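You operate a simulated robot arm through the tools that you are given. There is no shell and no other tool.

You are at the controls of a simulated robot arm. One attempt, no reset.

JOB
The nozzle check shows gaps: clean the heads once and check again.
Fine: lay the faulty sheet on the printer lid first.
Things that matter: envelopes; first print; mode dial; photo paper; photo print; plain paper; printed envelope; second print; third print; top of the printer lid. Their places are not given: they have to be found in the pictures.

It is judged by the outcome, as a careful person would: the job done as asked, and still so three seconds after it is handed in. It fails if anything else is knocked over, pushed out of place, dropped, spilled or broken. Lids that push on must go on centred and level and be pressed home; caps that screw on are set level and turned clockwise until they are tight. Flat cloth is picked up by pressing the open fingertips on it (5 to 10 N) and closing them slowly along it; thin cloth reads only 2 to 8 mm in the jaws.

ROBOT AND FRAMES
A 7-joint arm with a two-finger parallel gripper, fixed in place. Base frame: the origin is at the foot of the arm, x ahead of it, y to its left, z up. Lengths are in cm, angles in rad, forces in N, time in s.
With the tool pointing down near the work surface it reaches from about 38 to 90 cm from the base axis. Its first joint turns from -2.007 to 2.007 rad. Payload 3.91 kg.
The tool frame sits at the grasp point between the pads (the TCP): z along the fingers, y along the line on which they close. The tips reach 3 cm beyond it. The gripper opens to 11 cm. The fingers are 2 cm wide and 1 cm thick; the gripper's body (4.8 by 11.2 cm) begins 5.5 cm behind the TCP.
Orientation is told as [roll, pitch, yaw] about the base's x, y, z axes, in that order, counted from this pose: with the fingers straight down and closing along the base's y, the tool's x points along the base's -x, its y along +y and its z along -z.

CONTROLS
- The arm moves only by the tool play_rows. Its argument "moves" is a list of rows, each an object of numbers (a shift or turn left out is 0, a gripper value left out holds the last): "grip": the finger opening in cm, from 0 to 11; "tx", "ty", "tz": the shift along the base's x, y, z in cm; "wx", "wy", "wz": the turn, a rotation vector about the base's x, y, z in rad. In form: [{"grip": .., "tx": .., "ty": .., "tz": .., "wx": .., "wy": .., "wz": ..}, ...]. A call has 1 to 20 rows; each row shifts and turns the commanded pose from where the row before left it. Rows are played at 5 a second. More than 5 cm and 0.15 rad between two rows, or a gripper value outside its range, and nothing of the call is played. Where a pose cannot be reached the arm comes as near as it can. A force on the tool above 40 N (or 10 N above the force at the start of the call, whichever is more), or a blocked arm, ends the call early, and 0.2 s more pass. The fingers move at their own pace (about 15.3 cm/s each) and stop on an object; they squeeze with about 38 N. The grip force told is the motor's: it shows also when the fingers shut on nothing. Time passes only in rows, and 0.2 s behind the last, so rows that do not move let the fingers close. It gives the time, the measured TCP pose, the force on the tool (base axes), the opening and the grip force at its end, in the units of the frame above (readings bear some noise), with the torque about the TCP (base axes, N m) and any sound that the robot's microphone picked up.
- Cameras (640 x 400 px; columns grow to the right, rows downward): "scene" is fixed at [5.03, 64.82, 145.7]; the picture's right is [-0.73, -0.69, 0.00], its down [-0.34, 0.36, -0.87] and it looks along [0.60, -0.63, -0.50] (base axes); focal length 376 px, centre (320, 200). "wrist" rides on the gripper at [7.2, 1.7, -10.3] in the tool frame; the picture's right is [-0.23, 0.97, 0.00], its down [-0.76, -0.18, -0.62] and it looks along [-0.61, -0.14, 0.78] (tool axes); focal length 222 px, centre (320, 200).
- capture(camera): a new picture of that camera. The clock stands still meanwhile.
- slide_trunk(by): slides the trunk up (or, below 0, down) by that many cm; the arm rides with it, the base frame stays. It gives what a move gives, with no picture.
- probe_pixels(camera, pixels): for up to 12 pixels [column, row] of the newest picture of that camera ("zoom" is the newest enlarged one), the place [x, y, z] in the base frame of the surface seen there, good to about 0.2 cm. The clock stands still meanwhile.
- zoom(camera, box): a new picture of the part [left, top, right, bottom] of that camera's present view, enlarged. The clock stands still meanwhile.
- hand_in(): hands the job in; it is judged then, once.

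Open the gripper and draw the arm clear of the work before you hand the job in, unless the task says otherwise.

The tools are called after "Emit:" by a JSON object that holds its "method" and its "body". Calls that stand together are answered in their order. play_rows: Moves the arm, as the interface text tells. Its arguments: {"type":"object","properties":{"moves":{"type":"array","items":{"type":"object","properties":{"grip":{"type":"number"},"tx":{"type":"number"},"ty":{"type":"number"},"tz":{"type":"number"},"wx":{"type":"number"},"wy":{"type":"number"},"wz":{"type":"number"}}}}},"required":["moves"]} The other tools are called the same way: slide_trunk (by) slides the trunk up or down; capture (camera) takes a picture; probe_pixels (camera, pixels) gives the place of the surface under pixels of a picture; zoom (camera, box) takes an enlarged picture of a part of a camera's view; hand_in () hands the job in.

At the start:

```text
clock: 0.0
tool_pos: [55.51, 2.42, 115.17]
tool_rot: [0.0, 0.001, 0.0]
contact_force: [0.6, 0.3, -0.8]
moment: [0.01, 0.0, 0.0]
finger_gap: 11.01
grasp_force: 0.1
trunk travel left (down, up): [-80.0, 19.0]
```

scene: 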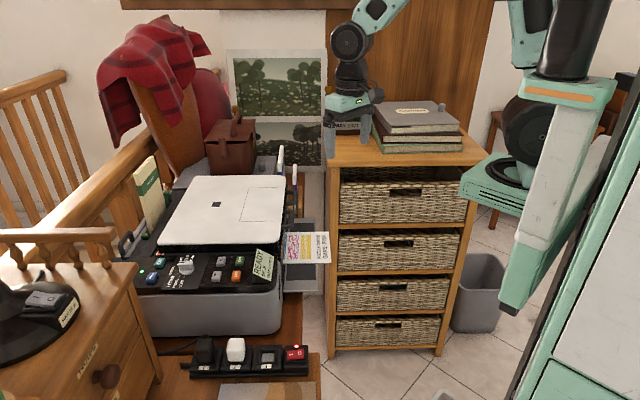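
wrist: 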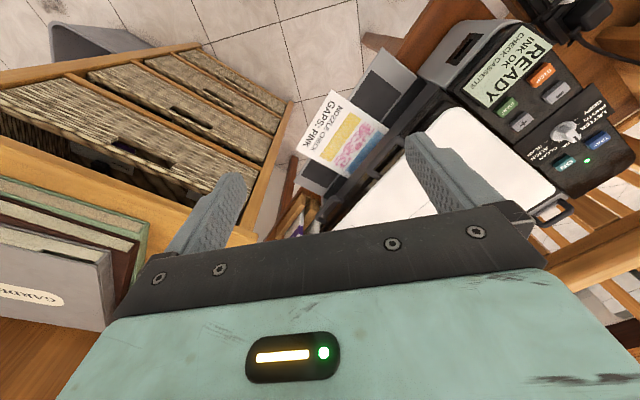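

The scene shows a printer around (220,240) with a sheet on its out tray at (305,247) and a panel with buttons and a dial. I'll zoom in on the panel and sheet.

Emit:
{"method": "zoom", "body": {"camera": "scene", "box": [120, 230, 290, 336]}}

Emit:
{"method": "zoom", "body": {"camera": "scene", "box": [240, 140, 350, 300]}}

Emit:
{"method": "zoom", "body": {"camera": "wrist", "box": [420, 0, 640, 200]}}

Emit:
{"method": "zoom", "body": {"camera": "scene", "box": [120, 320, 340, 400]}}

```text
3.76 times, centred on (205, 283) of scene
```

zoom: 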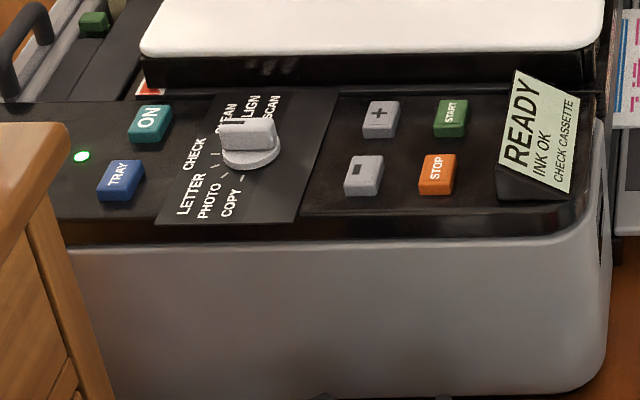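

```text
2.50 times, centred on (295, 220) of scene
```

zoom: 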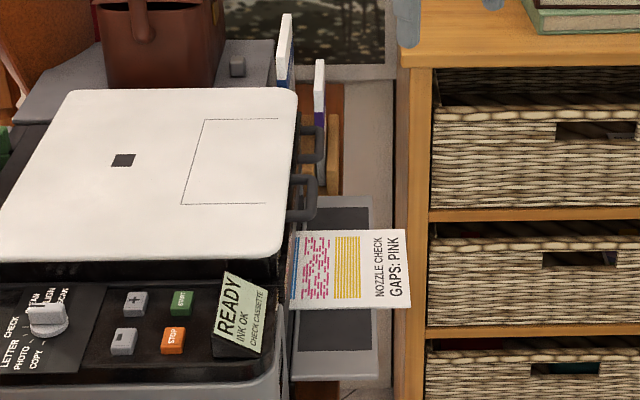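

```text
2.00 times, centred on (530, 100) of wrist
```

zoom: 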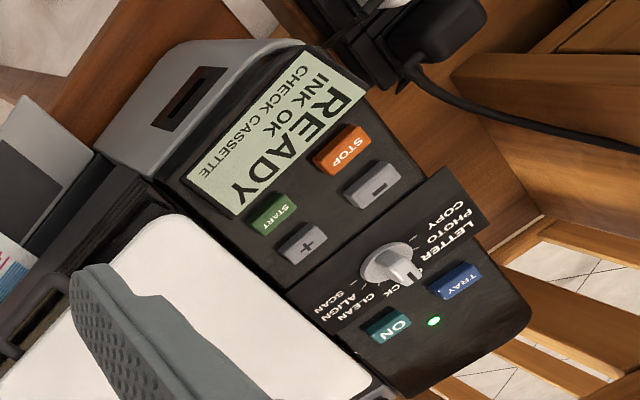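

```text
2.91 times, centred on (230, 360) of scene
```

zoom: 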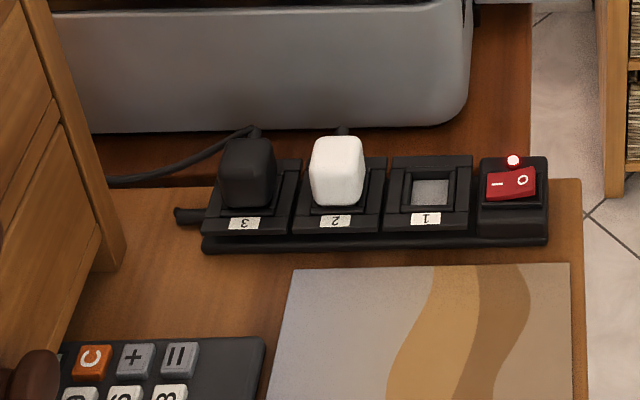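

The panel has ON, TRAY, dial (COPY/PHOTO/LETTER/CHECK/CLEAN/ALIGN/SCAN), +, −, START, STOP; the display reads "READY, INK OK, CHECK CASSETTE"; the faulty sheet "GAPS: PINK" is at (305,247). I'll probe positions.

Emit:
{"method": "zoom", "body": {"camera": "scene", "box": [140, 235, 280, 300]}}

Emit:
{"method": "probe_pixels", "body": {"camera": "scene", "pixels": [[282, 234], [324, 232], [330, 261], [282, 264], [158, 244], [203, 176], [284, 176], [274, 247], [218, 205], [287, 250], [320, 285], [300, 275]]}}

Emit:
{"method": "probe_pixels", "body": {"camera": "scene", "pixels": [[185, 265], [240, 261], [237, 276], [221, 261], [217, 276], [159, 262], [152, 278], [180, 290], [260, 264], [187, 272], [220, 290], [142, 274]]}}

```text
4.57 times, centred on (210, 268) of scene
```

zoom: 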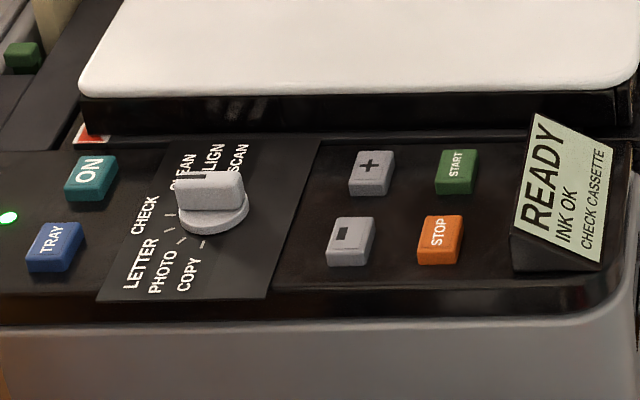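

```text
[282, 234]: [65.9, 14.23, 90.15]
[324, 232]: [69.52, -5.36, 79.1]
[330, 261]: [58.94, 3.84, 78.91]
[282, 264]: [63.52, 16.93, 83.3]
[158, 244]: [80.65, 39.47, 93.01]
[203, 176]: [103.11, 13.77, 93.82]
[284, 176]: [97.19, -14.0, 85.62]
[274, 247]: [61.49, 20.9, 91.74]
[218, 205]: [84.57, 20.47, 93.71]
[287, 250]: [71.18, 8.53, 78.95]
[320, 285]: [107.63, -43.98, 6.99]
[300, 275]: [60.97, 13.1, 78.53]
```

```text
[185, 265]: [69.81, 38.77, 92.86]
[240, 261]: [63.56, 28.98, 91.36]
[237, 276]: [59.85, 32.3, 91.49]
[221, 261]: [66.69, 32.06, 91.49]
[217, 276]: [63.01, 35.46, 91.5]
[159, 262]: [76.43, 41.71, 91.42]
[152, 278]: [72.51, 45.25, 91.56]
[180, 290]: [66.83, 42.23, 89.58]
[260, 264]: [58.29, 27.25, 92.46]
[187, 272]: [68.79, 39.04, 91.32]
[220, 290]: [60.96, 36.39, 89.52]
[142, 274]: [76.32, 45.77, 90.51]
```

I'll find the surroundings: the cabinet's edges, tray, trunk column and floor, to plan clearances.

Emit:
{"method": "probe_pixels", "body": {"camera": "scene", "pixels": [[330, 165], [440, 165], [486, 160], [330, 350], [420, 135], [400, 105], [312, 225], [312, 290], [322, 290], [283, 160], [295, 175], [230, 350]]}}

Emit:
{"method": "zoom", "body": {"camera": "scene", "box": [270, 200, 350, 300]}}

Emit:
{"method": "zoom", "body": {"camera": "wrist", "box": [240, 40, 440, 240]}}

```text
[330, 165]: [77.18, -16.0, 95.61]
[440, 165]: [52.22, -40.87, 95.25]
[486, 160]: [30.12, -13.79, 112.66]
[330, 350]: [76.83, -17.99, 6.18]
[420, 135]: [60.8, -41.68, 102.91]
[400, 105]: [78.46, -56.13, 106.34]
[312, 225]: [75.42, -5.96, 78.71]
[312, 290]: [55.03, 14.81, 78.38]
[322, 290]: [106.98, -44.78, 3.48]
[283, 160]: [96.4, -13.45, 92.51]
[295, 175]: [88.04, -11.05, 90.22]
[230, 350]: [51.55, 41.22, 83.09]
```

```text
4.00 times, centred on (310, 250) of scene
```

zoom: 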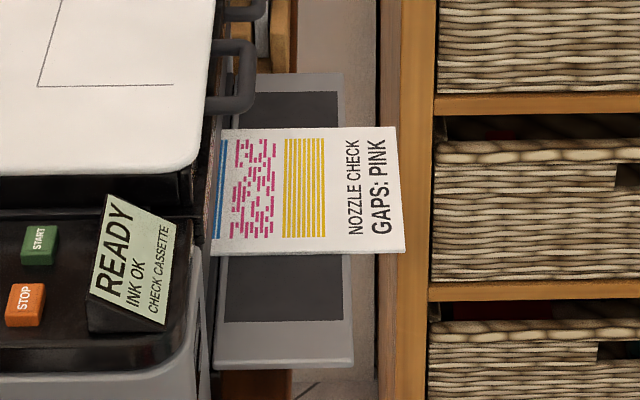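

```text
2.00 times, centred on (340, 140) of wrist
```

zoom: 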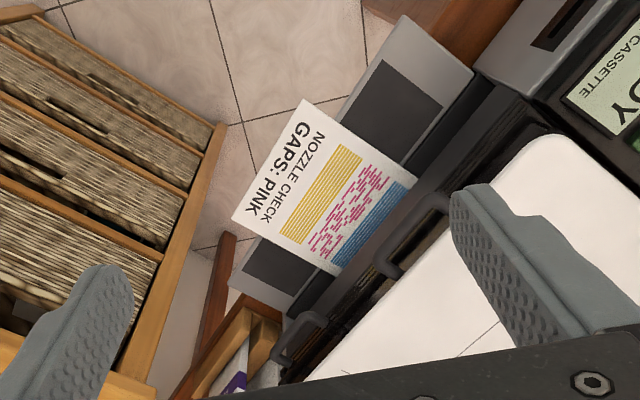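

The sheet overhangs the tray by about 4–5 cm and the cabinet front is well back, so I can pinch it edge-on. First I move the wrist camera over toward the panel to view the dial and printer up close.

Emit:
{"method": "play_rows", "body": {"moves": [{"grip": 11, "tx": -1, "ty": 4.5}, {"tx": -1, "ty": 4.5}, {"tx": -1, "ty": 4.5}, {"tx": -1, "ty": 4.5}, {"tx": 0, "ty": 4.5}, {"tx": 0, "ty": 4.5}, {"tx": 0, "ty": 4.5}, {}]}}

Emit:
{"method": "capture", "body": {"camera": "wrist"}}

Emit:
{"method": "capture", "body": {"camera": "scene"}}

```text
clock: 1.8
tool_pos: [51.38, 33.71, 115.11]
tool_rot: [0.0, 0.0, 0.0]
contact_force: [0.2, -0.2, 0.4]
moment: [0.01, 0.04, 0.02]
finger_gap: 11.0
grasp_force: 0.0
trunk travel left (down, up): [-80.0, 19.0]
```

```text
taken
```

wrist: 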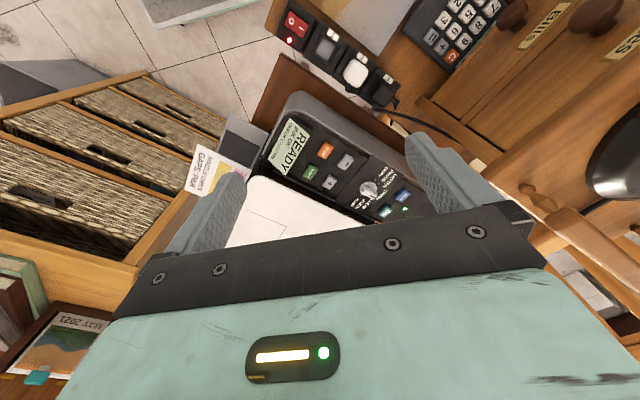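

```text
taken
```

scene: 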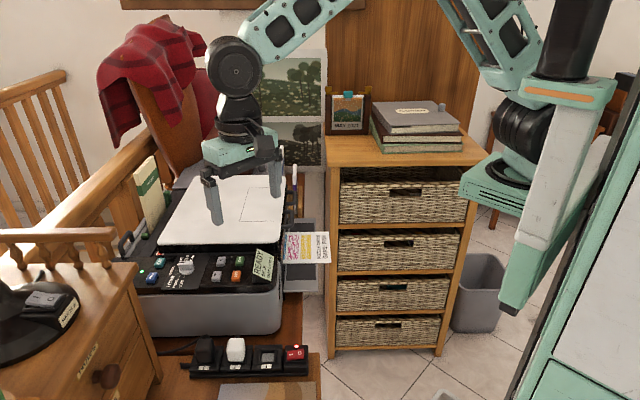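

The panel is visible at (340,180) in the wrist view. I zoom in to read the dial pointer.

Emit:
{"method": "zoom", "body": {"camera": "wrist", "box": [330, 140, 430, 225]}}

Emit:
{"method": "zoom", "body": {"camera": "wrist", "box": [180, 90, 360, 250]}}

Emit:
{"method": "zoom", "body": {"camera": "scene", "box": [165, 245, 225, 295]}}

```text
4.71 times, centred on (380, 182) of wrist
```

zoom: 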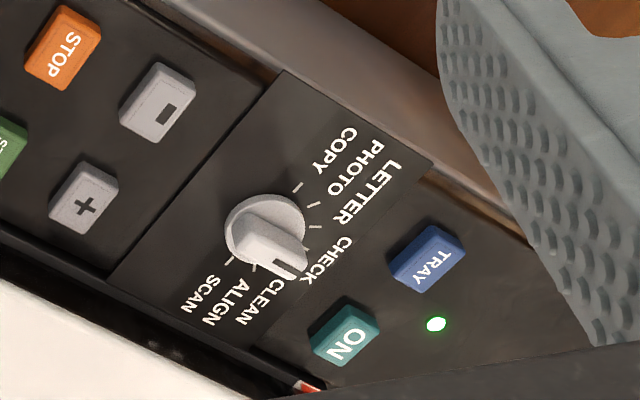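

```text
2.50 times, centred on (270, 170) of wrist
```

zoom: 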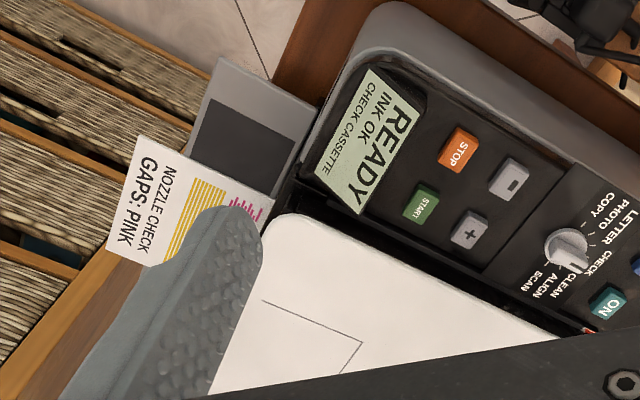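

```text
8.00 times, centred on (195, 270) of scene
```

zoom: 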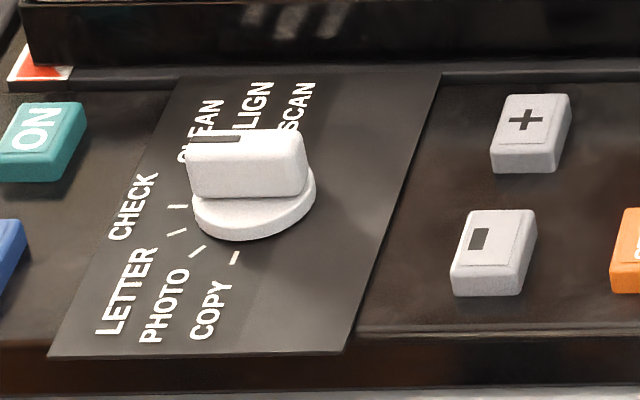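

The dial points at CHECK (pointer left); CLEAN is the next tick towards the lid. Before grasping the sheet, I probe the trunk/arm mount and the lid's edges for clearance.

Emit:
{"method": "probe_pixels", "body": {"camera": "scene", "pixels": [[470, 190], [500, 200], [520, 300], [555, 150], [510, 240], [600, 200], [530, 140], [510, 30]]}}

Emit:
{"method": "probe_pixels", "body": {"camera": "scene", "pixels": [[270, 238], [266, 240], [282, 186], [276, 225], [162, 240], [160, 232], [296, 188], [305, 205], [313, 200], [296, 205], [283, 262], [281, 236]]}}

Emit:
{"method": "zoom", "body": {"camera": "scene", "box": [240, 130, 350, 240]}}

```text
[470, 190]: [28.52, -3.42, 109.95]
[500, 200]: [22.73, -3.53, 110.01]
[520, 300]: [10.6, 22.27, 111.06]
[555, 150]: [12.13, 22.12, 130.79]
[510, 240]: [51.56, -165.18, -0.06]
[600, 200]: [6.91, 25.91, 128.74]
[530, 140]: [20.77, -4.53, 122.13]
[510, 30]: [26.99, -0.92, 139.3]
```

```text
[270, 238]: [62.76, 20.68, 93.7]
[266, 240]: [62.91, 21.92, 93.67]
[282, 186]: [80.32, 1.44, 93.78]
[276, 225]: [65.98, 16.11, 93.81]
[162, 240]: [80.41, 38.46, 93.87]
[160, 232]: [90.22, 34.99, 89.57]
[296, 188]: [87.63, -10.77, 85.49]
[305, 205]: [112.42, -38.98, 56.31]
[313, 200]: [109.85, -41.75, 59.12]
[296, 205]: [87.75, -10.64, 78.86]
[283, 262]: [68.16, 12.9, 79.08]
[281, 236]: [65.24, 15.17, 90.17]
```

```text
3.64 times, centred on (295, 185) of scene
```

zoom: 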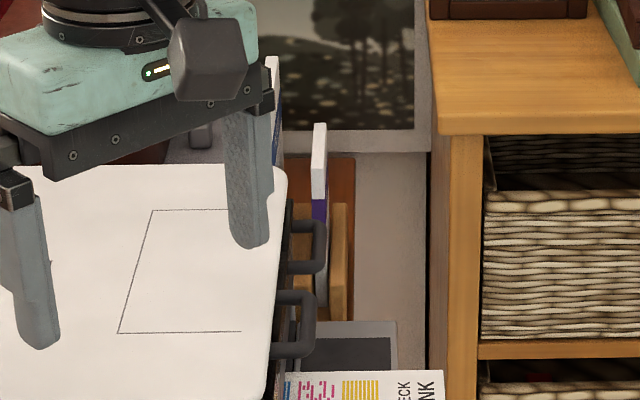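

Lid's right edge is about at x+y≈82 with top z≈93.8. I check the grey handles on the printer's right side, which matter for where the gripper can be.

Emit:
{"method": "probe_pixels", "body": {"camera": "zoom", "pixels": [[322, 250], [310, 225], [310, 265], [309, 325], [298, 295], [300, 350], [330, 340], [320, 135], [318, 190], [340, 260], [285, 360], [283, 280]]}}

Emit:
{"method": "zoom", "body": {"camera": "scene", "box": [260, 180, 340, 240]}}

```text
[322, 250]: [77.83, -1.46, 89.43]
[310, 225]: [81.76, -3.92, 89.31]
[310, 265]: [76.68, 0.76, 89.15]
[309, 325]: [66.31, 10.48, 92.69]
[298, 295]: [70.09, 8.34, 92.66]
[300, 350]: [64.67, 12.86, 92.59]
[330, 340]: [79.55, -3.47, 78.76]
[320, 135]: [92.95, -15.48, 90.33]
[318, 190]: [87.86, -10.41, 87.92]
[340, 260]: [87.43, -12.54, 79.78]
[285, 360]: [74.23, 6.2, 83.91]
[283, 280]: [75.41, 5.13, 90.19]
```

```text
6.67 times, centred on (300, 210) of scene
```

zoom: 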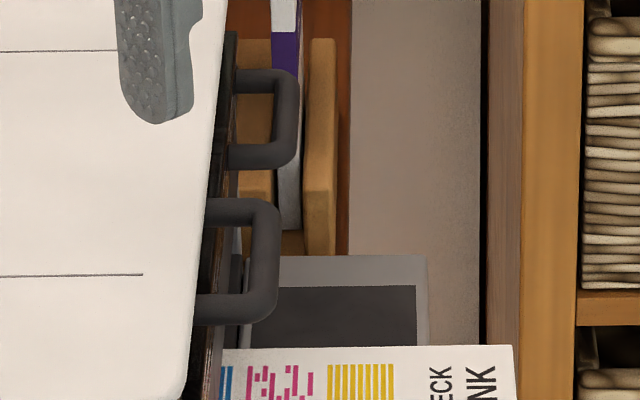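

The handles leave a free gap at f≈-44…-53 (between them), so I'll grip the sheet's overhanging end with the tool horizontal, pointing along (+x,+y). First I bring the tool back over to a clear spot and turn it by −45° yaw.

Emit:
{"method": "play_rows", "body": {"moves": [{"grip": 6, "tx": 0.5, "ty": -4.6}, {"tx": 0.5, "ty": -4.6}, {"tx": 0.5, "ty": -4.6}, {"tx": 0.5, "ty": -4.6, "wz": -0.131}, {"tx": 0.5, "ty": -4.6, "wz": -0.131}, {"tx": 0.5, "ty": -4.6, "wz": -0.131}, {"tx": 0.5, "ty": -4.6, "wz": -0.131}, {"tx": 0.5, "ty": -4.6, "wz": -0.131}, {"tx": 0.6, "ty": -4.9, "wz": -0.1304}, {}]}}

Emit:
{"method": "play_rows", "body": {"moves": [{"wx": 0.101, "wy": -0.101}, {"wx": 0.101, "wy": -0.101}, {"wx": 0.101, "wy": -0.101}, {"wx": 0.101, "wy": -0.101}, {"wx": 0.101, "wy": -0.101}, {}]}}

Emit:
{"method": "capture", "body": {"camera": "scene"}}

```text
clock: 4.0
tool_pos: [56.12, -8.02, 115.08]
tool_rot: [-0.001, -0.001, -0.787]
contact_force: [-0.2, -0.7, 0.4]
moment: [0.04, 0.01, 0.0]
finger_gap: 6.01
grasp_force: 0.1
trunk travel left (down, up): [-80.0, 19.0]
```

```text
clock: 5.4
tool_pos: [57.61, -8.16, 115.84]
tool_rot: [0.713, 0.001, -0.783]
contact_force: [-0.8, 0.8, -0.3]
moment: [-0.02, 0.02, 0.01]
finger_gap: 6.0
grasp_force: 0.1
out of reach, approached as far as the arm can: row 5
trunk travel left (down, up): [-80.0, 19.0]
```

```text
taken
```

scene: 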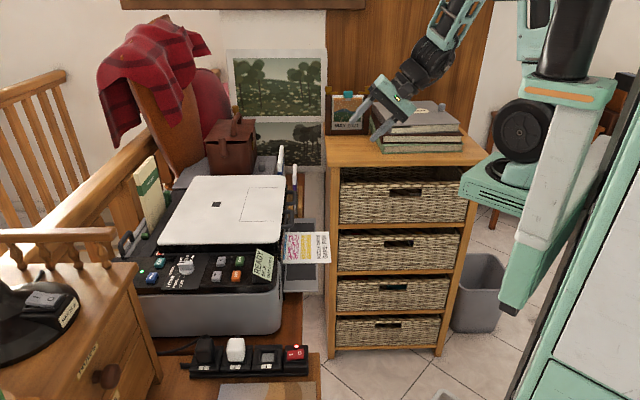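

The arm ran out of reach because the wrist is too near the shoulder at that height. I go lower (clear of the sheet, on its outer side) and continue tilting there.

Emit:
{"method": "play_rows", "body": {"moves": [{"tz": -4}, {"tz": -4}, {"tz": -4}, {"tz": -4}, {"tz": -4}, {}]}}

Emit:
{"method": "play_rows", "body": {"moves": [{"wx": 0.1, "wy": -0.1}, {"wx": 0.1, "wy": -0.1}, {"wx": 0.1, "wy": -0.1}, {}]}}

Emit:
{"method": "capture", "body": {"camera": "scene"}}

```text
clock: 6.8
tool_pos: [58.97, -8.86, 96.08]
tool_rot: [0.716, 0.0, -0.785]
contact_force: [0.5, -0.3, -0.1]
moment: [0.0, 0.0, -0.02]
finger_gap: 6.0
grasp_force: 0.0
out of reach, approached as far as the arm can: row 1, 2
trunk travel left (down, up): [-80.0, 19.0]
```

```text
clock: 7.8
tool_pos: [59.16, -8.61, 96.06]
tool_rot: [1.141, -0.001, -0.786]
contact_force: [0.4, 0.2, -0.4]
moment: [0.01, 0.04, 0.03]
finger_gap: 6.0
grasp_force: 0.1
trunk travel left (down, up): [-80.0, 19.0]
```

```text
taken
```

scene: 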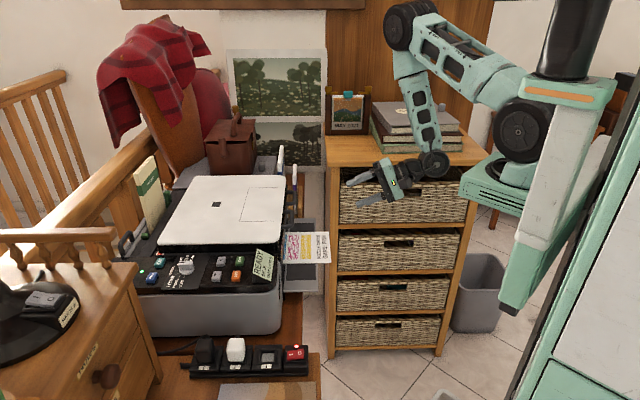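

Tilt now 1.14 rad and following well. I finish the tilt to horizontal and check the wrist's clearance to the cabinet.

Emit:
{"method": "play_rows", "body": {"moves": [{"wx": 0.1, "wy": -0.1}, {"wx": 0.1, "wy": -0.1}, {"wx": 0.1, "wy": -0.1}, {}]}}

Emit:
{"method": "capture", "body": {"camera": "scene"}}

Emit:
{"method": "capture", "body": {"camera": "wrist"}}

```text
clock: 8.8
tool_pos: [59.04, -8.45, 96.0]
tool_rot: [1.565, 0.001, -0.786]
contact_force: [-0.5, 1.3, 0.3]
moment: [0.01, 0.01, 0.0]
finger_gap: 6.0
grasp_force: 0.1
trunk travel left (down, up): [-80.0, 19.0]
```

```text
taken
```

scene: 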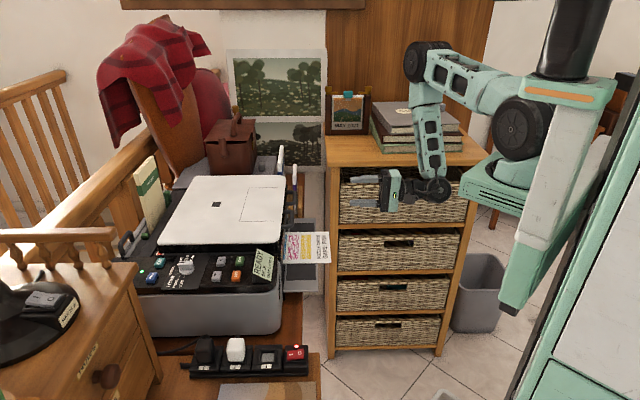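

```text
taken
```

wrist: 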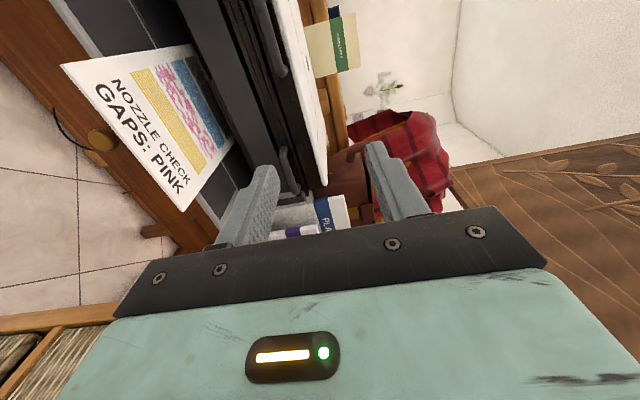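

The tool is horizontal. I probe the sheet's corners and tray from the wrist view.

Emit:
{"method": "probe_pixels", "body": {"camera": "wrist", "pixels": [[63, 68], [184, 208], [125, 140], [188, 47], [230, 145], [120, 60], [150, 85], [205, 100], [225, 130], [240, 190], [178, 200], [68, 68]]}}

Emit:
{"method": "zoom", "body": {"camera": "wrist", "box": [50, 30, 290, 230]}}

```text
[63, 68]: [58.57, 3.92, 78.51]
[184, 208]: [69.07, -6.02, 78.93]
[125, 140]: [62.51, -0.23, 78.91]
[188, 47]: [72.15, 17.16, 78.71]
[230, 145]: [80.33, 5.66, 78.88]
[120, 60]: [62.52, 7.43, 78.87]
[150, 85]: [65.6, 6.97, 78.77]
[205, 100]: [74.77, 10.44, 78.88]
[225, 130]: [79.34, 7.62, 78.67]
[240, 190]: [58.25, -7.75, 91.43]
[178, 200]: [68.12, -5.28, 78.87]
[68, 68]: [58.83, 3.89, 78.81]
```

```text
2.00 times, centred on (170, 130) of wrist
```

zoom: 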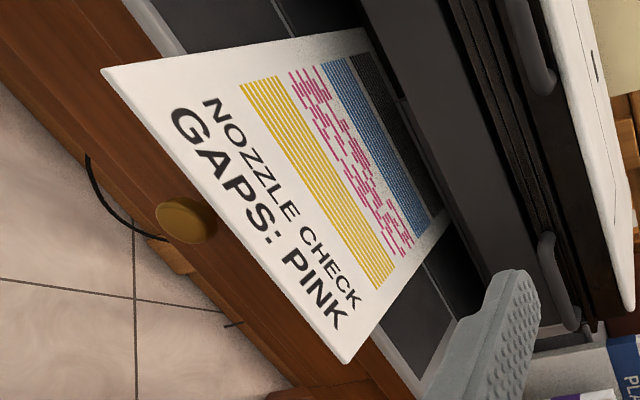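

The sheet is about 14.4 cm wide, near end at x+y≈62.8, z≈78.9. I check what lies beneath (the wooden ledge and gold knob) before descending.

Emit:
{"method": "probe_pixels", "body": {"camera": "wrist", "pixels": [[100, 140], [118, 160], [60, 110], [20, 40], [140, 232], [55, 50], [100, 30], [165, 215], [200, 222]]}}

Emit:
{"method": "play_rows", "body": {"moves": [{"tz": -4, "grip": 4}, {"tz": -4}, {"tx": 0.5, "ty": 0.1}, {}]}}

Emit:
{"method": "capture", "body": {"camera": "scene"}}

```text
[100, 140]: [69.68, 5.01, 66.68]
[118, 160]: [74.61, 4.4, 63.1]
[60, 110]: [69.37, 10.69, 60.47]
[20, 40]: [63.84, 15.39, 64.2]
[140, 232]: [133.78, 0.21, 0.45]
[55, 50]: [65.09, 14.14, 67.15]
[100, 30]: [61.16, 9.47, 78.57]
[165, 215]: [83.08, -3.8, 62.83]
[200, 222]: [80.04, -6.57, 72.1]
```

```text
clock: 9.8
tool_pos: [59.64, -8.42, 87.94]
tool_rot: [1.563, 0.001, -0.785]
contact_force: [-0.1, 0.1, -0.6]
moment: [0.0, 0.02, 0.02]
finger_gap: 3.99
grasp_force: 0.1
trunk travel left (down, up): [-80.0, 19.0]
```

```text
taken
```

scene: 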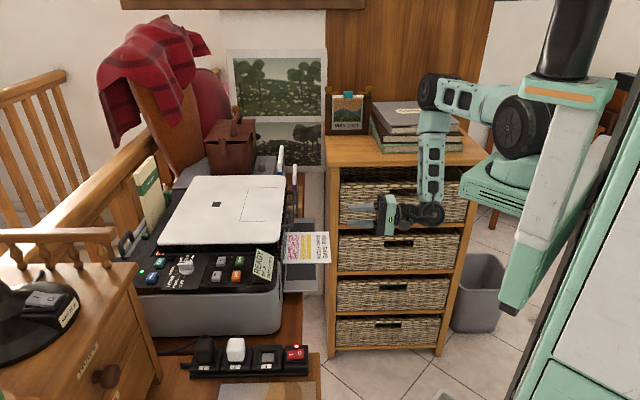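

The table edge is well inside the sheet's end, so below is free. I go down to the sheet's height (78.9).

Emit:
{"method": "play_rows", "body": {"moves": [{"tz": -3.5}, {"tz": -3.5}, {"tz": -2.0}, {}, {}]}}

Emit:
{"method": "capture", "body": {"camera": "wrist"}}

Emit:
{"method": "zoom", "body": {"camera": "scene", "box": [270, 180, 460, 300]}}

```text
clock: 11.0
tool_pos: [59.67, -8.43, 78.86]
tool_rot: [1.564, 0.002, -0.786]
contact_force: [0.7, -0.2, -0.2]
moment: [0.01, 0.03, 0.01]
finger_gap: 3.98
grasp_force: 0.1
trunk travel left (down, up): [-80.0, 19.0]
```

```text
taken
```

wrist: 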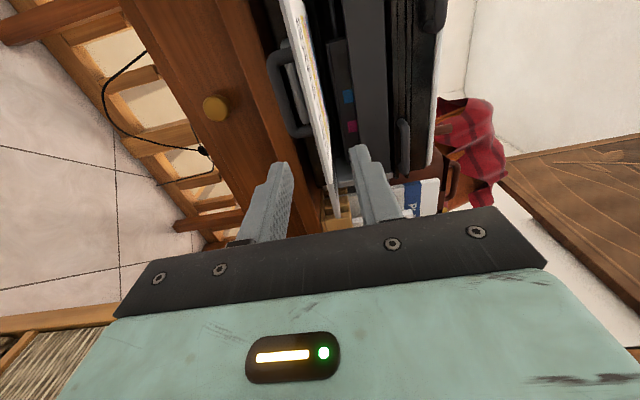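

```text
3.33 times, centred on (365, 240) of scene
```

zoom: 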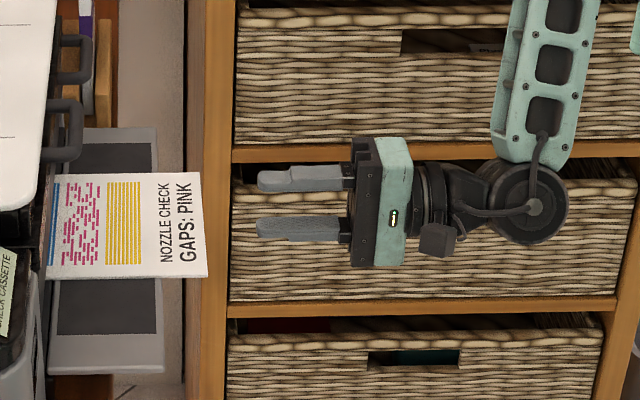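

The sheet's edge lies between the open fingers at (325,120) in the wrist view. I advance 7.8 cm along (+x,+y) so the tips are 2.5 cm over the sheet, short of the tray's edge.

Emit:
{"method": "play_rows", "body": {"moves": [{"tx": 1.4, "ty": 1.4}, {"tx": 1.4, "ty": 1.4}, {"tx": 1.4, "ty": 1.4}, {"tx": 1.3, "ty": 1.3}, {}]}}

Emit:
{"method": "capture", "body": {"camera": "wrist"}}

Emit:
{"method": "zoom", "body": {"camera": "scene", "box": [270, 190, 400, 290]}}

```text
clock: 12.2
tool_pos: [64.99, -2.83, 79.05]
tool_rot: [1.564, 0.001, -0.783]
contact_force: [-0.2, -0.1, -0.2]
moment: [0.02, -0.01, 0.01]
finger_gap: 4.0
grasp_force: 0.0
trunk travel left (down, up): [-80.0, 19.0]
```

```text
taken
```

wrist: 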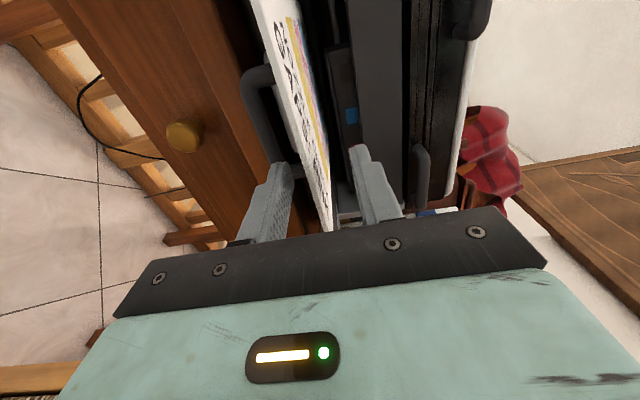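

```text
4.00 times, centred on (335, 240) of scene
```

zoom: 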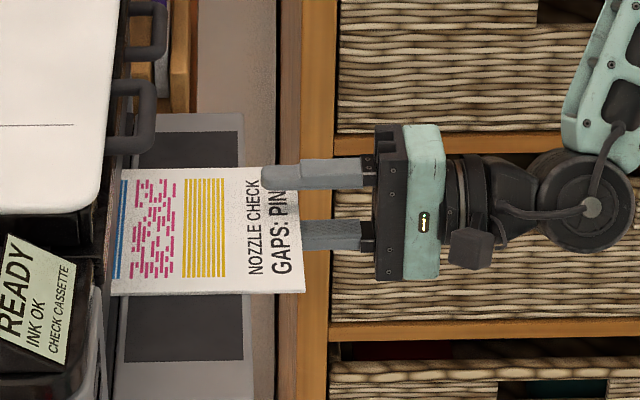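

The sheet is between the fingers with about 2.5 cm overlap. I close the gripper.

Emit:
{"method": "play_rows", "body": {"moves": [{"grip": 2}, {"grip": 1}, {"grip": 0}, {}, {}]}}

Emit:
{"method": "capture", "body": {"camera": "wrist"}}

Emit:
{"method": "zoom", "body": {"camera": "scene", "box": [270, 190, 400, 290]}}

```text
clock: 13.4
tool_pos: [65.06, -2.86, 79.13]
tool_rot: [1.564, -0.001, -0.786]
contact_force: [-0.1, 0.3, 0.0]
moment: [-0.03, 0.01, 0.01]
finger_gap: 0.27
grasp_force: 38.3
trunk travel left (down, up): [-80.0, 19.0]
```

```text
taken
```

wrist: 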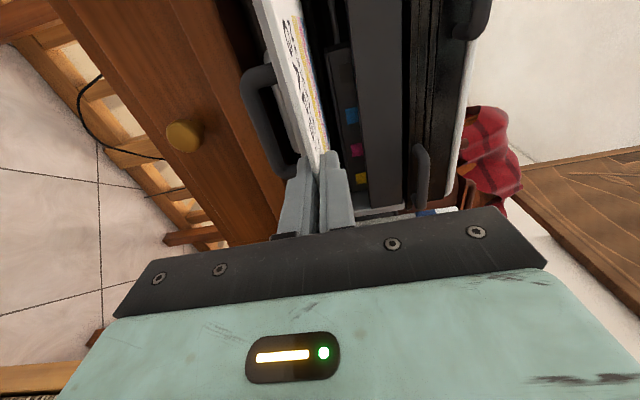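

```text
4.00 times, centred on (335, 240) of scene
```

zoom: 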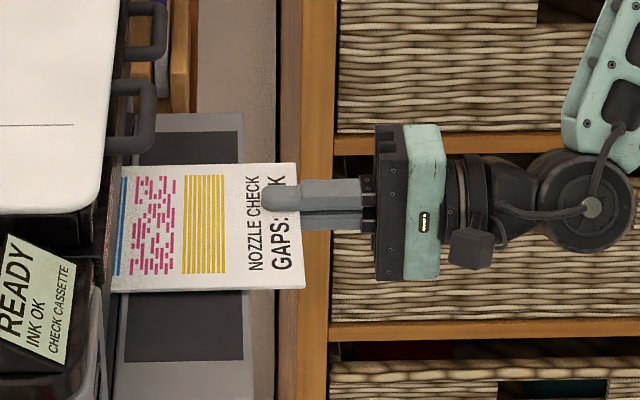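

Gripped (gap 0.27 cm). I pull the sheet straight out of the printer along (−x,−y).

Emit:
{"method": "play_rows", "body": {"moves": [{"tz": 0.3}, {"tx": -1, "ty": -1}, {"tx": -1.4, "ty": -1.4}, {"tx": -1.4, "ty": -1.4}, {"tx": -1.4, "ty": -1.4}, {"tx": -1.4, "ty": -1.4}, {}]}}

Emit:
{"method": "capture", "body": {"camera": "scene"}}

Emit:
{"method": "capture", "body": {"camera": "wrist"}}

```text
clock: 15.0
tool_pos: [58.22, -9.49, 79.27]
tool_rot: [1.563, 0.001, -0.785]
contact_force: [0.1, -0.4, -0.8]
moment: [-0.04, 0.0, -0.01]
finger_gap: 0.3
grasp_force: 38.1
trunk travel left (down, up): [-80.0, 19.0]
```

```text
taken
```

scene: 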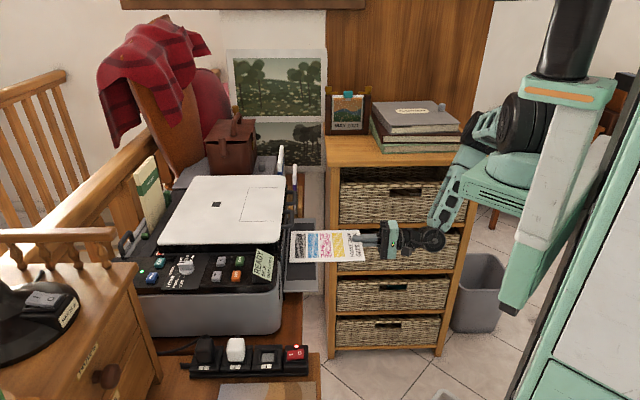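

```text
taken
```

wrist: 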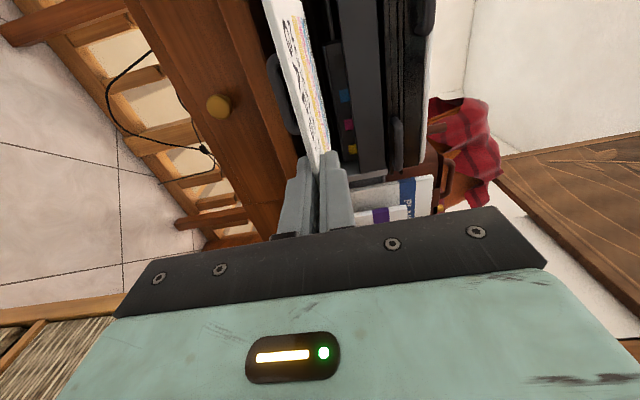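

The sheet came out intact. I probe its far end relative to the handles.

Emit:
{"method": "zoom", "body": {"camera": "scene", "box": [270, 200, 400, 290]}}

Emit:
{"method": "probe_pixels", "body": {"camera": "zoom", "pixels": [[105, 160], [105, 220], [110, 285], [130, 50], [400, 180], [440, 290], [150, 220], [460, 200], [95, 40]]}}

```text
4.44 times, centred on (335, 245) of scene
```

zoom: 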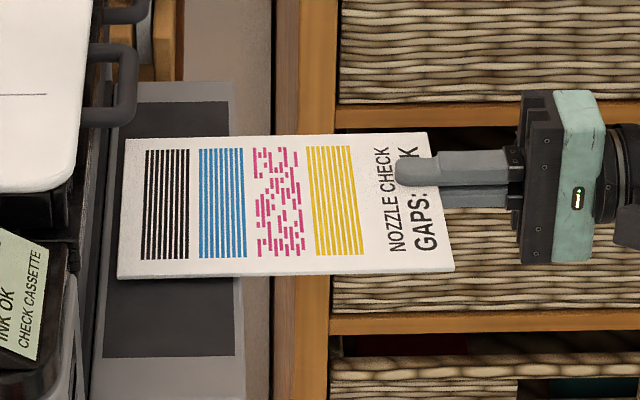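

```text
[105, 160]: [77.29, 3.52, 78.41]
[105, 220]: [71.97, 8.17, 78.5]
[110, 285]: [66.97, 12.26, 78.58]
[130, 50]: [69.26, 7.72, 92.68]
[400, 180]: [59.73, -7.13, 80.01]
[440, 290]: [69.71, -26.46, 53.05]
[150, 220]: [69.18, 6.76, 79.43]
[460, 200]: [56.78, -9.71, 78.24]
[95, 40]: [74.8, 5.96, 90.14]
```

The far end is at about u=−55.5 while handles reach −53.5, so I pull out another 3.5 cm before lifting.

Emit:
{"method": "play_rows", "body": {"moves": [{"tx": -0.8, "ty": -0.8}, {"tx": -0.8, "ty": -0.8}, {"tx": -0.9, "ty": -0.9}, {}]}}

Emit:
{"method": "zoom", "body": {"camera": "scene", "box": [270, 200, 400, 290]}}

Emit:
{"method": "probe_pixels", "body": {"camera": "zoom", "pixels": [[190, 160], [185, 220], [180, 260], [170, 150], [165, 220]]}}

```text
clock: 16.0
tool_pos: [56.06, -12.06, 79.33]
tool_rot: [1.562, -0.001, -0.784]
contact_force: [0.4, -0.3, 0.1]
moment: [-0.02, -0.03, 0.01]
finger_gap: 0.27
grasp_force: 38.0
trunk travel left (down, up): [-80.0, 19.0]
```

```text
4.44 times, centred on (335, 245) of scene
```

zoom: 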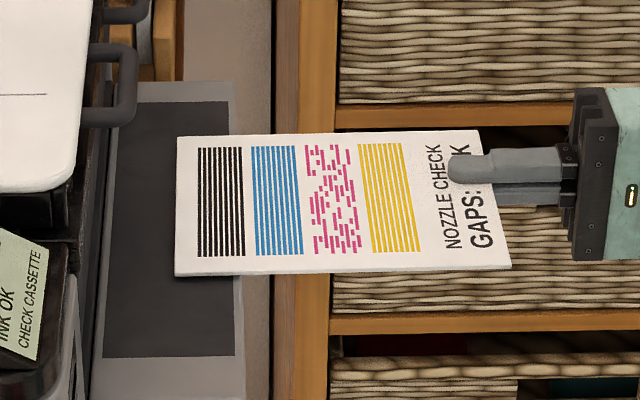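

```text
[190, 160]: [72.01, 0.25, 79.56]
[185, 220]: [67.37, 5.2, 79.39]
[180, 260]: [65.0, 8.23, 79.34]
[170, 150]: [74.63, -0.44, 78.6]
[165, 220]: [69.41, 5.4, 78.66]
```

The sheet's far end is now clear of the handles (u≈−51.5). I raise the whole arm with the trunk by 17 cm, which lifts the sheet straight up above lid level.

Emit:
{"method": "slide_trunk", "body": {"by": 17}}

Emit:
{"method": "capture", "body": {"camera": "scene"}}

Emit:
{"method": "capture", "body": {"camera": "wrist"}}

```text
clock: 17.9
tool_pos: [55.88, -12.17, 96.22]
tool_rot: [1.561, -0.001, -0.786]
contact_force: [0.1, 0.7, -0.6]
moment: [-0.01, 0.0, 0.02]
finger_gap: 0.27
grasp_force: 38.0
trunk travel left (down, up): [-97.0, 2.0]
```

```text
taken
```

scene: 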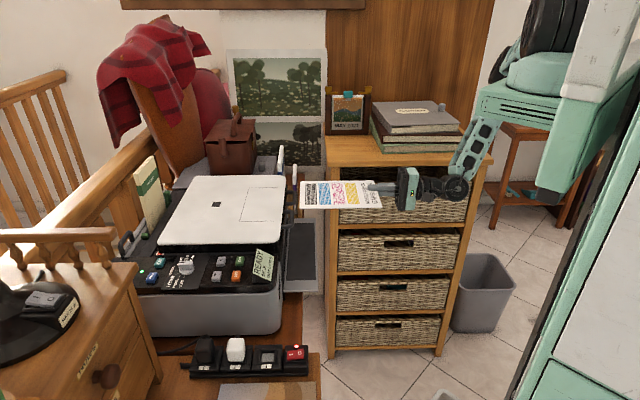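

```text
taken
```

wrist: 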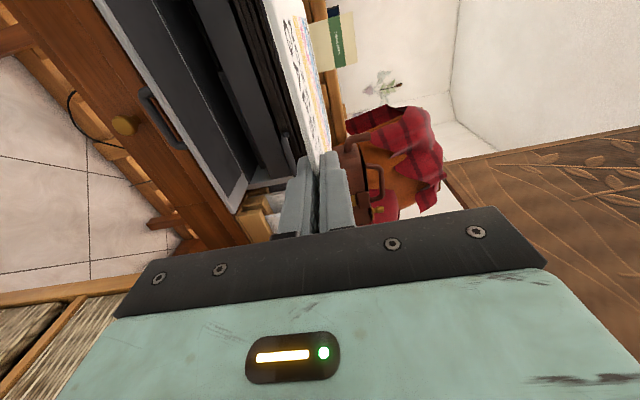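

Sheet is above lid height with no obstruction. I raise 1 cm and carry it along (+x,+y) over the lid, keeping the fingers just outside the lid's right edge between the handles.

Emit:
{"method": "play_rows", "body": {"moves": [{"tz": 1.0}, {"tx": 1.6, "ty": 1.6}, {"tx": 2.5, "ty": 2.5}, {"tx": 2.5, "ty": 2.5}, {"tx": 2.5, "ty": 2.5}, {"tx": 2.5, "ty": 2.5}, {"tx": 2.5, "ty": 2.5}, {"tx": 1.6, "ty": 1.6}, {}]}}

Emit:
{"method": "capture", "body": {"camera": "scene"}}

Emit:
{"method": "capture", "body": {"camera": "wrist"}}

Emit:
{"method": "zoom", "body": {"camera": "scene", "box": [200, 150, 350, 260]}}

```text
clock: 19.6
tool_pos: [73.54, -10.91, 98.48]
tool_rot: [1.534, -0.103, -0.966]
contact_force: [0.0, 0.3, -0.1]
moment: [-0.05, 0.03, 0.0]
finger_gap: 0.24
grasp_force: 37.6
trunk travel left (down, up): [-97.0, 2.0]
stopped in row 8: the arm was blocked; the commanded pose is now the measured one
```

```text
taken
```

scene: 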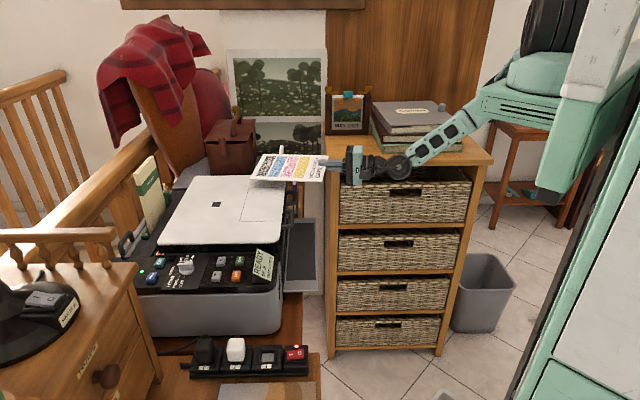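

```text
taken
```

wrist: 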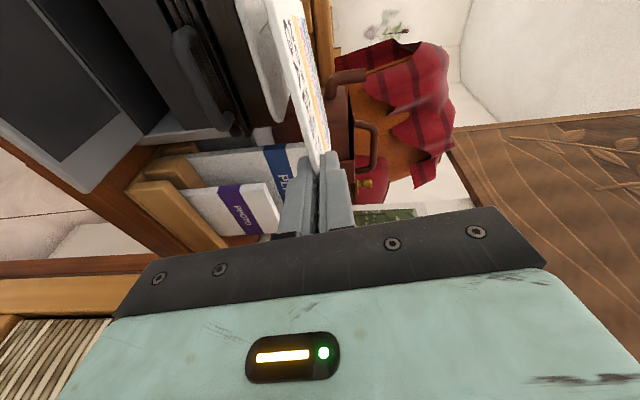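

```text
3.64 times, centred on (275, 205) of scene
```

zoom: 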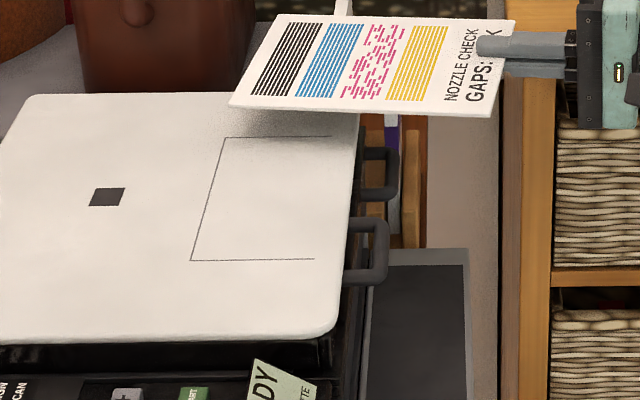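

The arm was blocked and strayed toward the cabinet (TCP at (73.5,−10.9)). I look closely at the forearm/cabinet area before doing anything.

Emit:
{"method": "zoom", "body": {"camera": "scene", "box": [320, 80, 520, 210]}}

Emit:
{"method": "probe_pixels", "body": {"camera": "scene", "pixels": [[400, 168], [420, 150], [460, 125], [480, 110], [430, 158], [353, 165], [375, 168], [300, 170], [252, 178], [320, 182], [410, 160], [400, 180]]}}

```text
3.08 times, centred on (420, 145) of scene
```

zoom: 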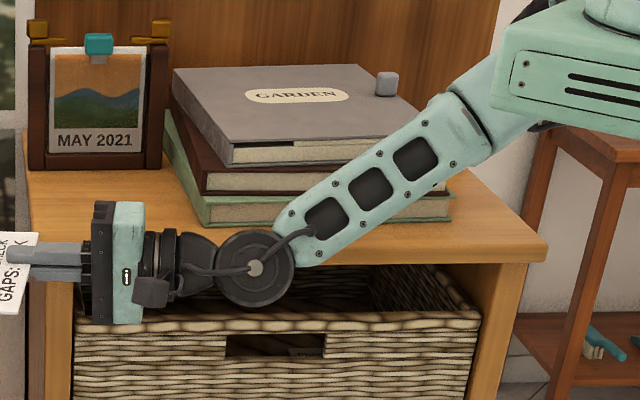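

```text
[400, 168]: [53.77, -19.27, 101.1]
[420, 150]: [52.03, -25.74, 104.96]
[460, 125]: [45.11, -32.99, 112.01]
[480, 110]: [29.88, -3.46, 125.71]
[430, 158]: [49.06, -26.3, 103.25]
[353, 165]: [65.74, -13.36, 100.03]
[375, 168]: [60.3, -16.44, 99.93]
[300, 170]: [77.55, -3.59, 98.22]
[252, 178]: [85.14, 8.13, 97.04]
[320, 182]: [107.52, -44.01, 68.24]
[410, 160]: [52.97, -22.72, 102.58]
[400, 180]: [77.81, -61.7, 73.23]
```

Books and frame look unmoved; the forearm/elbow seems to sit sideways near the cabinet. I try small moves away from the cabinet (−x,+y) and up to see whether the arm is free.

Emit:
{"method": "play_rows", "body": {"moves": [{"tx": -0.7, "ty": 0.7, "tz": 0.5}, {"tx": -0.7, "ty": 0.7, "tz": 0.5}, {"tx": -0.7, "ty": 0.7}, {}]}}

Emit:
{"method": "zoom", "body": {"camera": "scene", "box": [320, 0, 640, 210]}}

```text
clock: 20.6
tool_pos: [71.93, -9.56, 99.86]
tool_rot: [1.528, -0.126, -0.965]
contact_force: [0.5, 0.3, -0.4]
moment: [-0.01, -0.02, -0.02]
finger_gap: 0.24
grasp_force: 38.2
trunk travel left (down, up): [-97.0, 2.0]
```

```text
1.90 times, centred on (480, 105) of scene
```

zoom: 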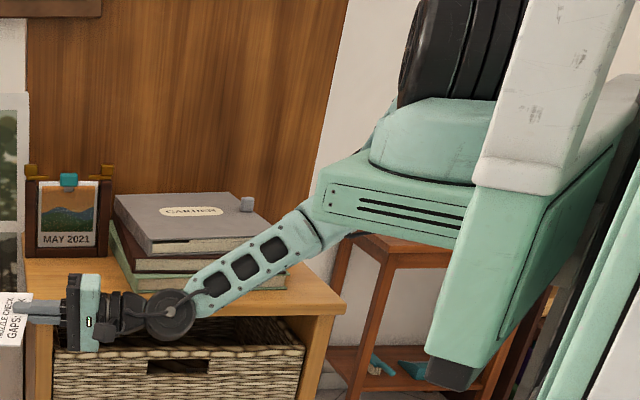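

The forearm seems to be running alongside and under its own mount plate (elbow dropped sideways). I lift the tool straight up in steps to let the elbow rise again, checking as I go.

Emit:
{"method": "play_rows", "body": {"moves": [{"tz": 1.5}, {"tz": 1.5}, {"tz": 1.5}, {"tz": 1.5}, {"tz": 1.5}, {}]}}

Emit:
{"method": "capture", "body": {"camera": "scene"}}

```text
clock: 22.0
tool_pos: [71.28, -8.18, 106.81]
tool_rot: [1.533, -0.094, -0.964]
contact_force: [-0.5, -0.1, 0.0]
moment: [-0.05, 0.03, 0.0]
finger_gap: 0.27
grasp_force: 38.2
trunk travel left (down, up): [-97.0, 2.0]
```

```text
taken
```

scene: 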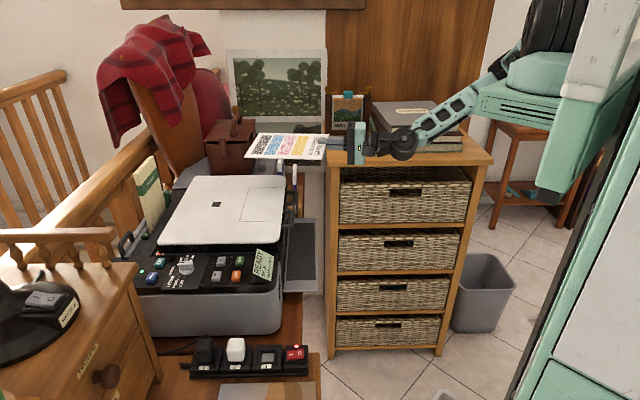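

The arm moves freely and the elbow is rising past the plate. I continue upward.

Emit:
{"method": "play_rows", "body": {"moves": [{"tz": 2}, {"tz": 2}, {"tz": 2}, {"tz": 2}, {"tz": 2}, {}]}}

Emit:
{"method": "capture", "body": {"camera": "scene"}}

```text
clock: 23.4
tool_pos: [71.26, -8.07, 117.05]
tool_rot: [1.534, -0.095, -0.965]
contact_force: [-0.8, -0.7, -0.5]
moment: [-0.04, 0.06, 0.01]
finger_gap: 0.27
grasp_force: 37.9
trunk travel left (down, up): [-97.0, 2.0]
```

```text
taken
```

scene: 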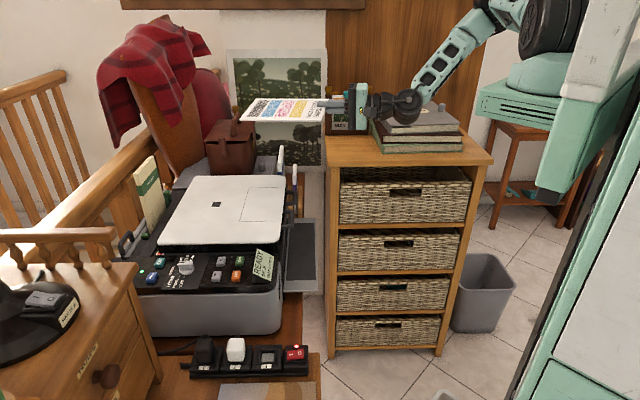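

Elbow is up again at (470,20). Before swinging over the lid I probe the height of the bag and things behind the lid.

Emit:
{"method": "probe_pixels", "body": {"camera": "scene", "pixels": [[236, 112], [222, 130], [248, 150], [245, 115], [282, 150], [230, 165], [262, 172], [250, 115], [300, 115], [150, 160]]}}

```text
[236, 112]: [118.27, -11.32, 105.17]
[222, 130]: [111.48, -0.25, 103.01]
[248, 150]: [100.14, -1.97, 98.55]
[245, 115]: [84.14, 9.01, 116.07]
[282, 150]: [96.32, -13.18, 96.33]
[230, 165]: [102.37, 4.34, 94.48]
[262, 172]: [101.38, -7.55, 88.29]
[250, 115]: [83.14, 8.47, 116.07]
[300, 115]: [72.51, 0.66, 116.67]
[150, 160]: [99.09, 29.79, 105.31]
```

Bag top is about z=105, so at 117 the sheet passes freely. I move to above the target spot and square the orientation.

Emit:
{"method": "play_rows", "body": {"moves": [{"ty": 2, "wz": 0.06}, {"ty": 2, "wz": 0.06}, {"ty": 2, "wz": 0.06}, {"ty": 2, "wx": 0.03, "wy": 0.014}, {"ty": 2, "tx": 0.5, "wx": 0.03, "wy": 0.014}, {"ty": 2.5, "tx": 0.6, "wx": 0.033, "wy": 0.013}, {}]}}

Emit:
{"method": "capture", "body": {"camera": "scene"}}

```text
clock: 25.0
tool_pos: [72.31, 3.77, 116.7]
tool_rot: [1.57, 0.001, -0.784]
contact_force: [-0.4, -0.2, -0.2]
moment: [-0.04, -0.02, -0.01]
finger_gap: 0.22
grasp_force: 38.5
trunk travel left (down, up): [-97.0, 2.0]
```

```text
taken
```

scene: 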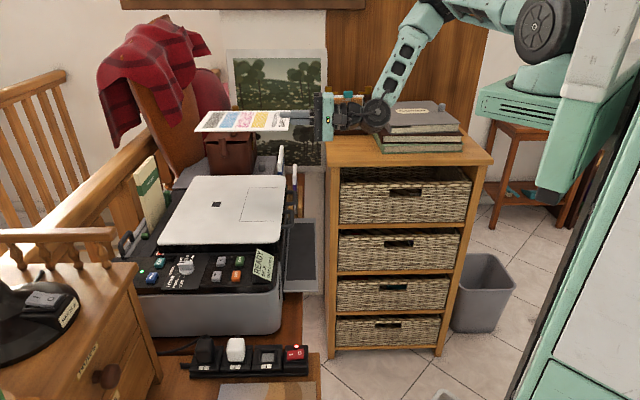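

Orientation is square now and the elbow is up. I lower with the trunk by 20 cm, keeping this good arm posture.

Emit:
{"method": "slide_trunk", "body": {"by": -20}}

Emit:
{"method": "capture", "body": {"camera": "scene"}}

Emit:
{"method": "zoom", "body": {"camera": "scene", "box": [180, 150, 350, 260]}}

Emit:
{"method": "capture", "body": {"camera": "wrist"}}

```text
clock: 27.2
tool_pos: [72.3, 3.96, 96.84]
tool_rot: [1.57, 0.002, -0.785]
contact_force: [-0.3, -0.6, 0.3]
moment: [-0.01, 0.01, 0.0]
finger_gap: 0.25
grasp_force: 37.4
trunk travel left (down, up): [-77.0, 22.0]
```

```text
taken
```

scene: 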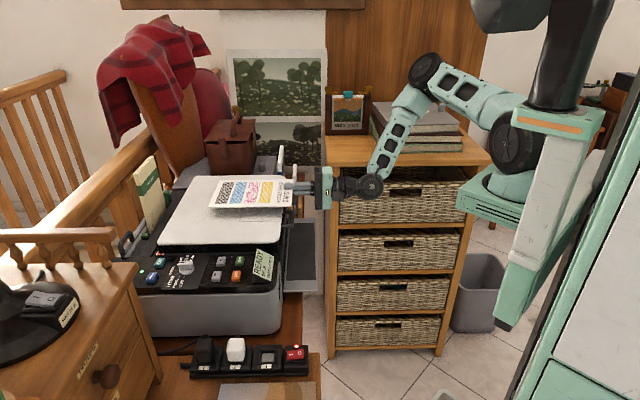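

```text
3.64 times, centred on (265, 205) of scene
```

zoom: 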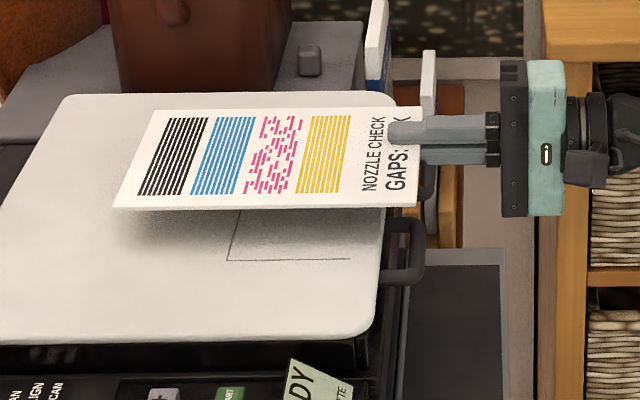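

```text
taken
```

wrist: 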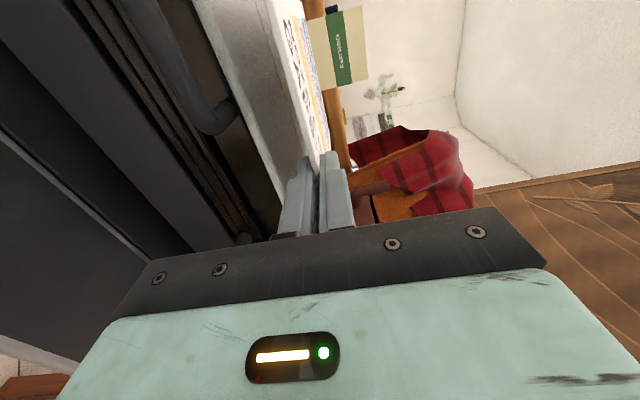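

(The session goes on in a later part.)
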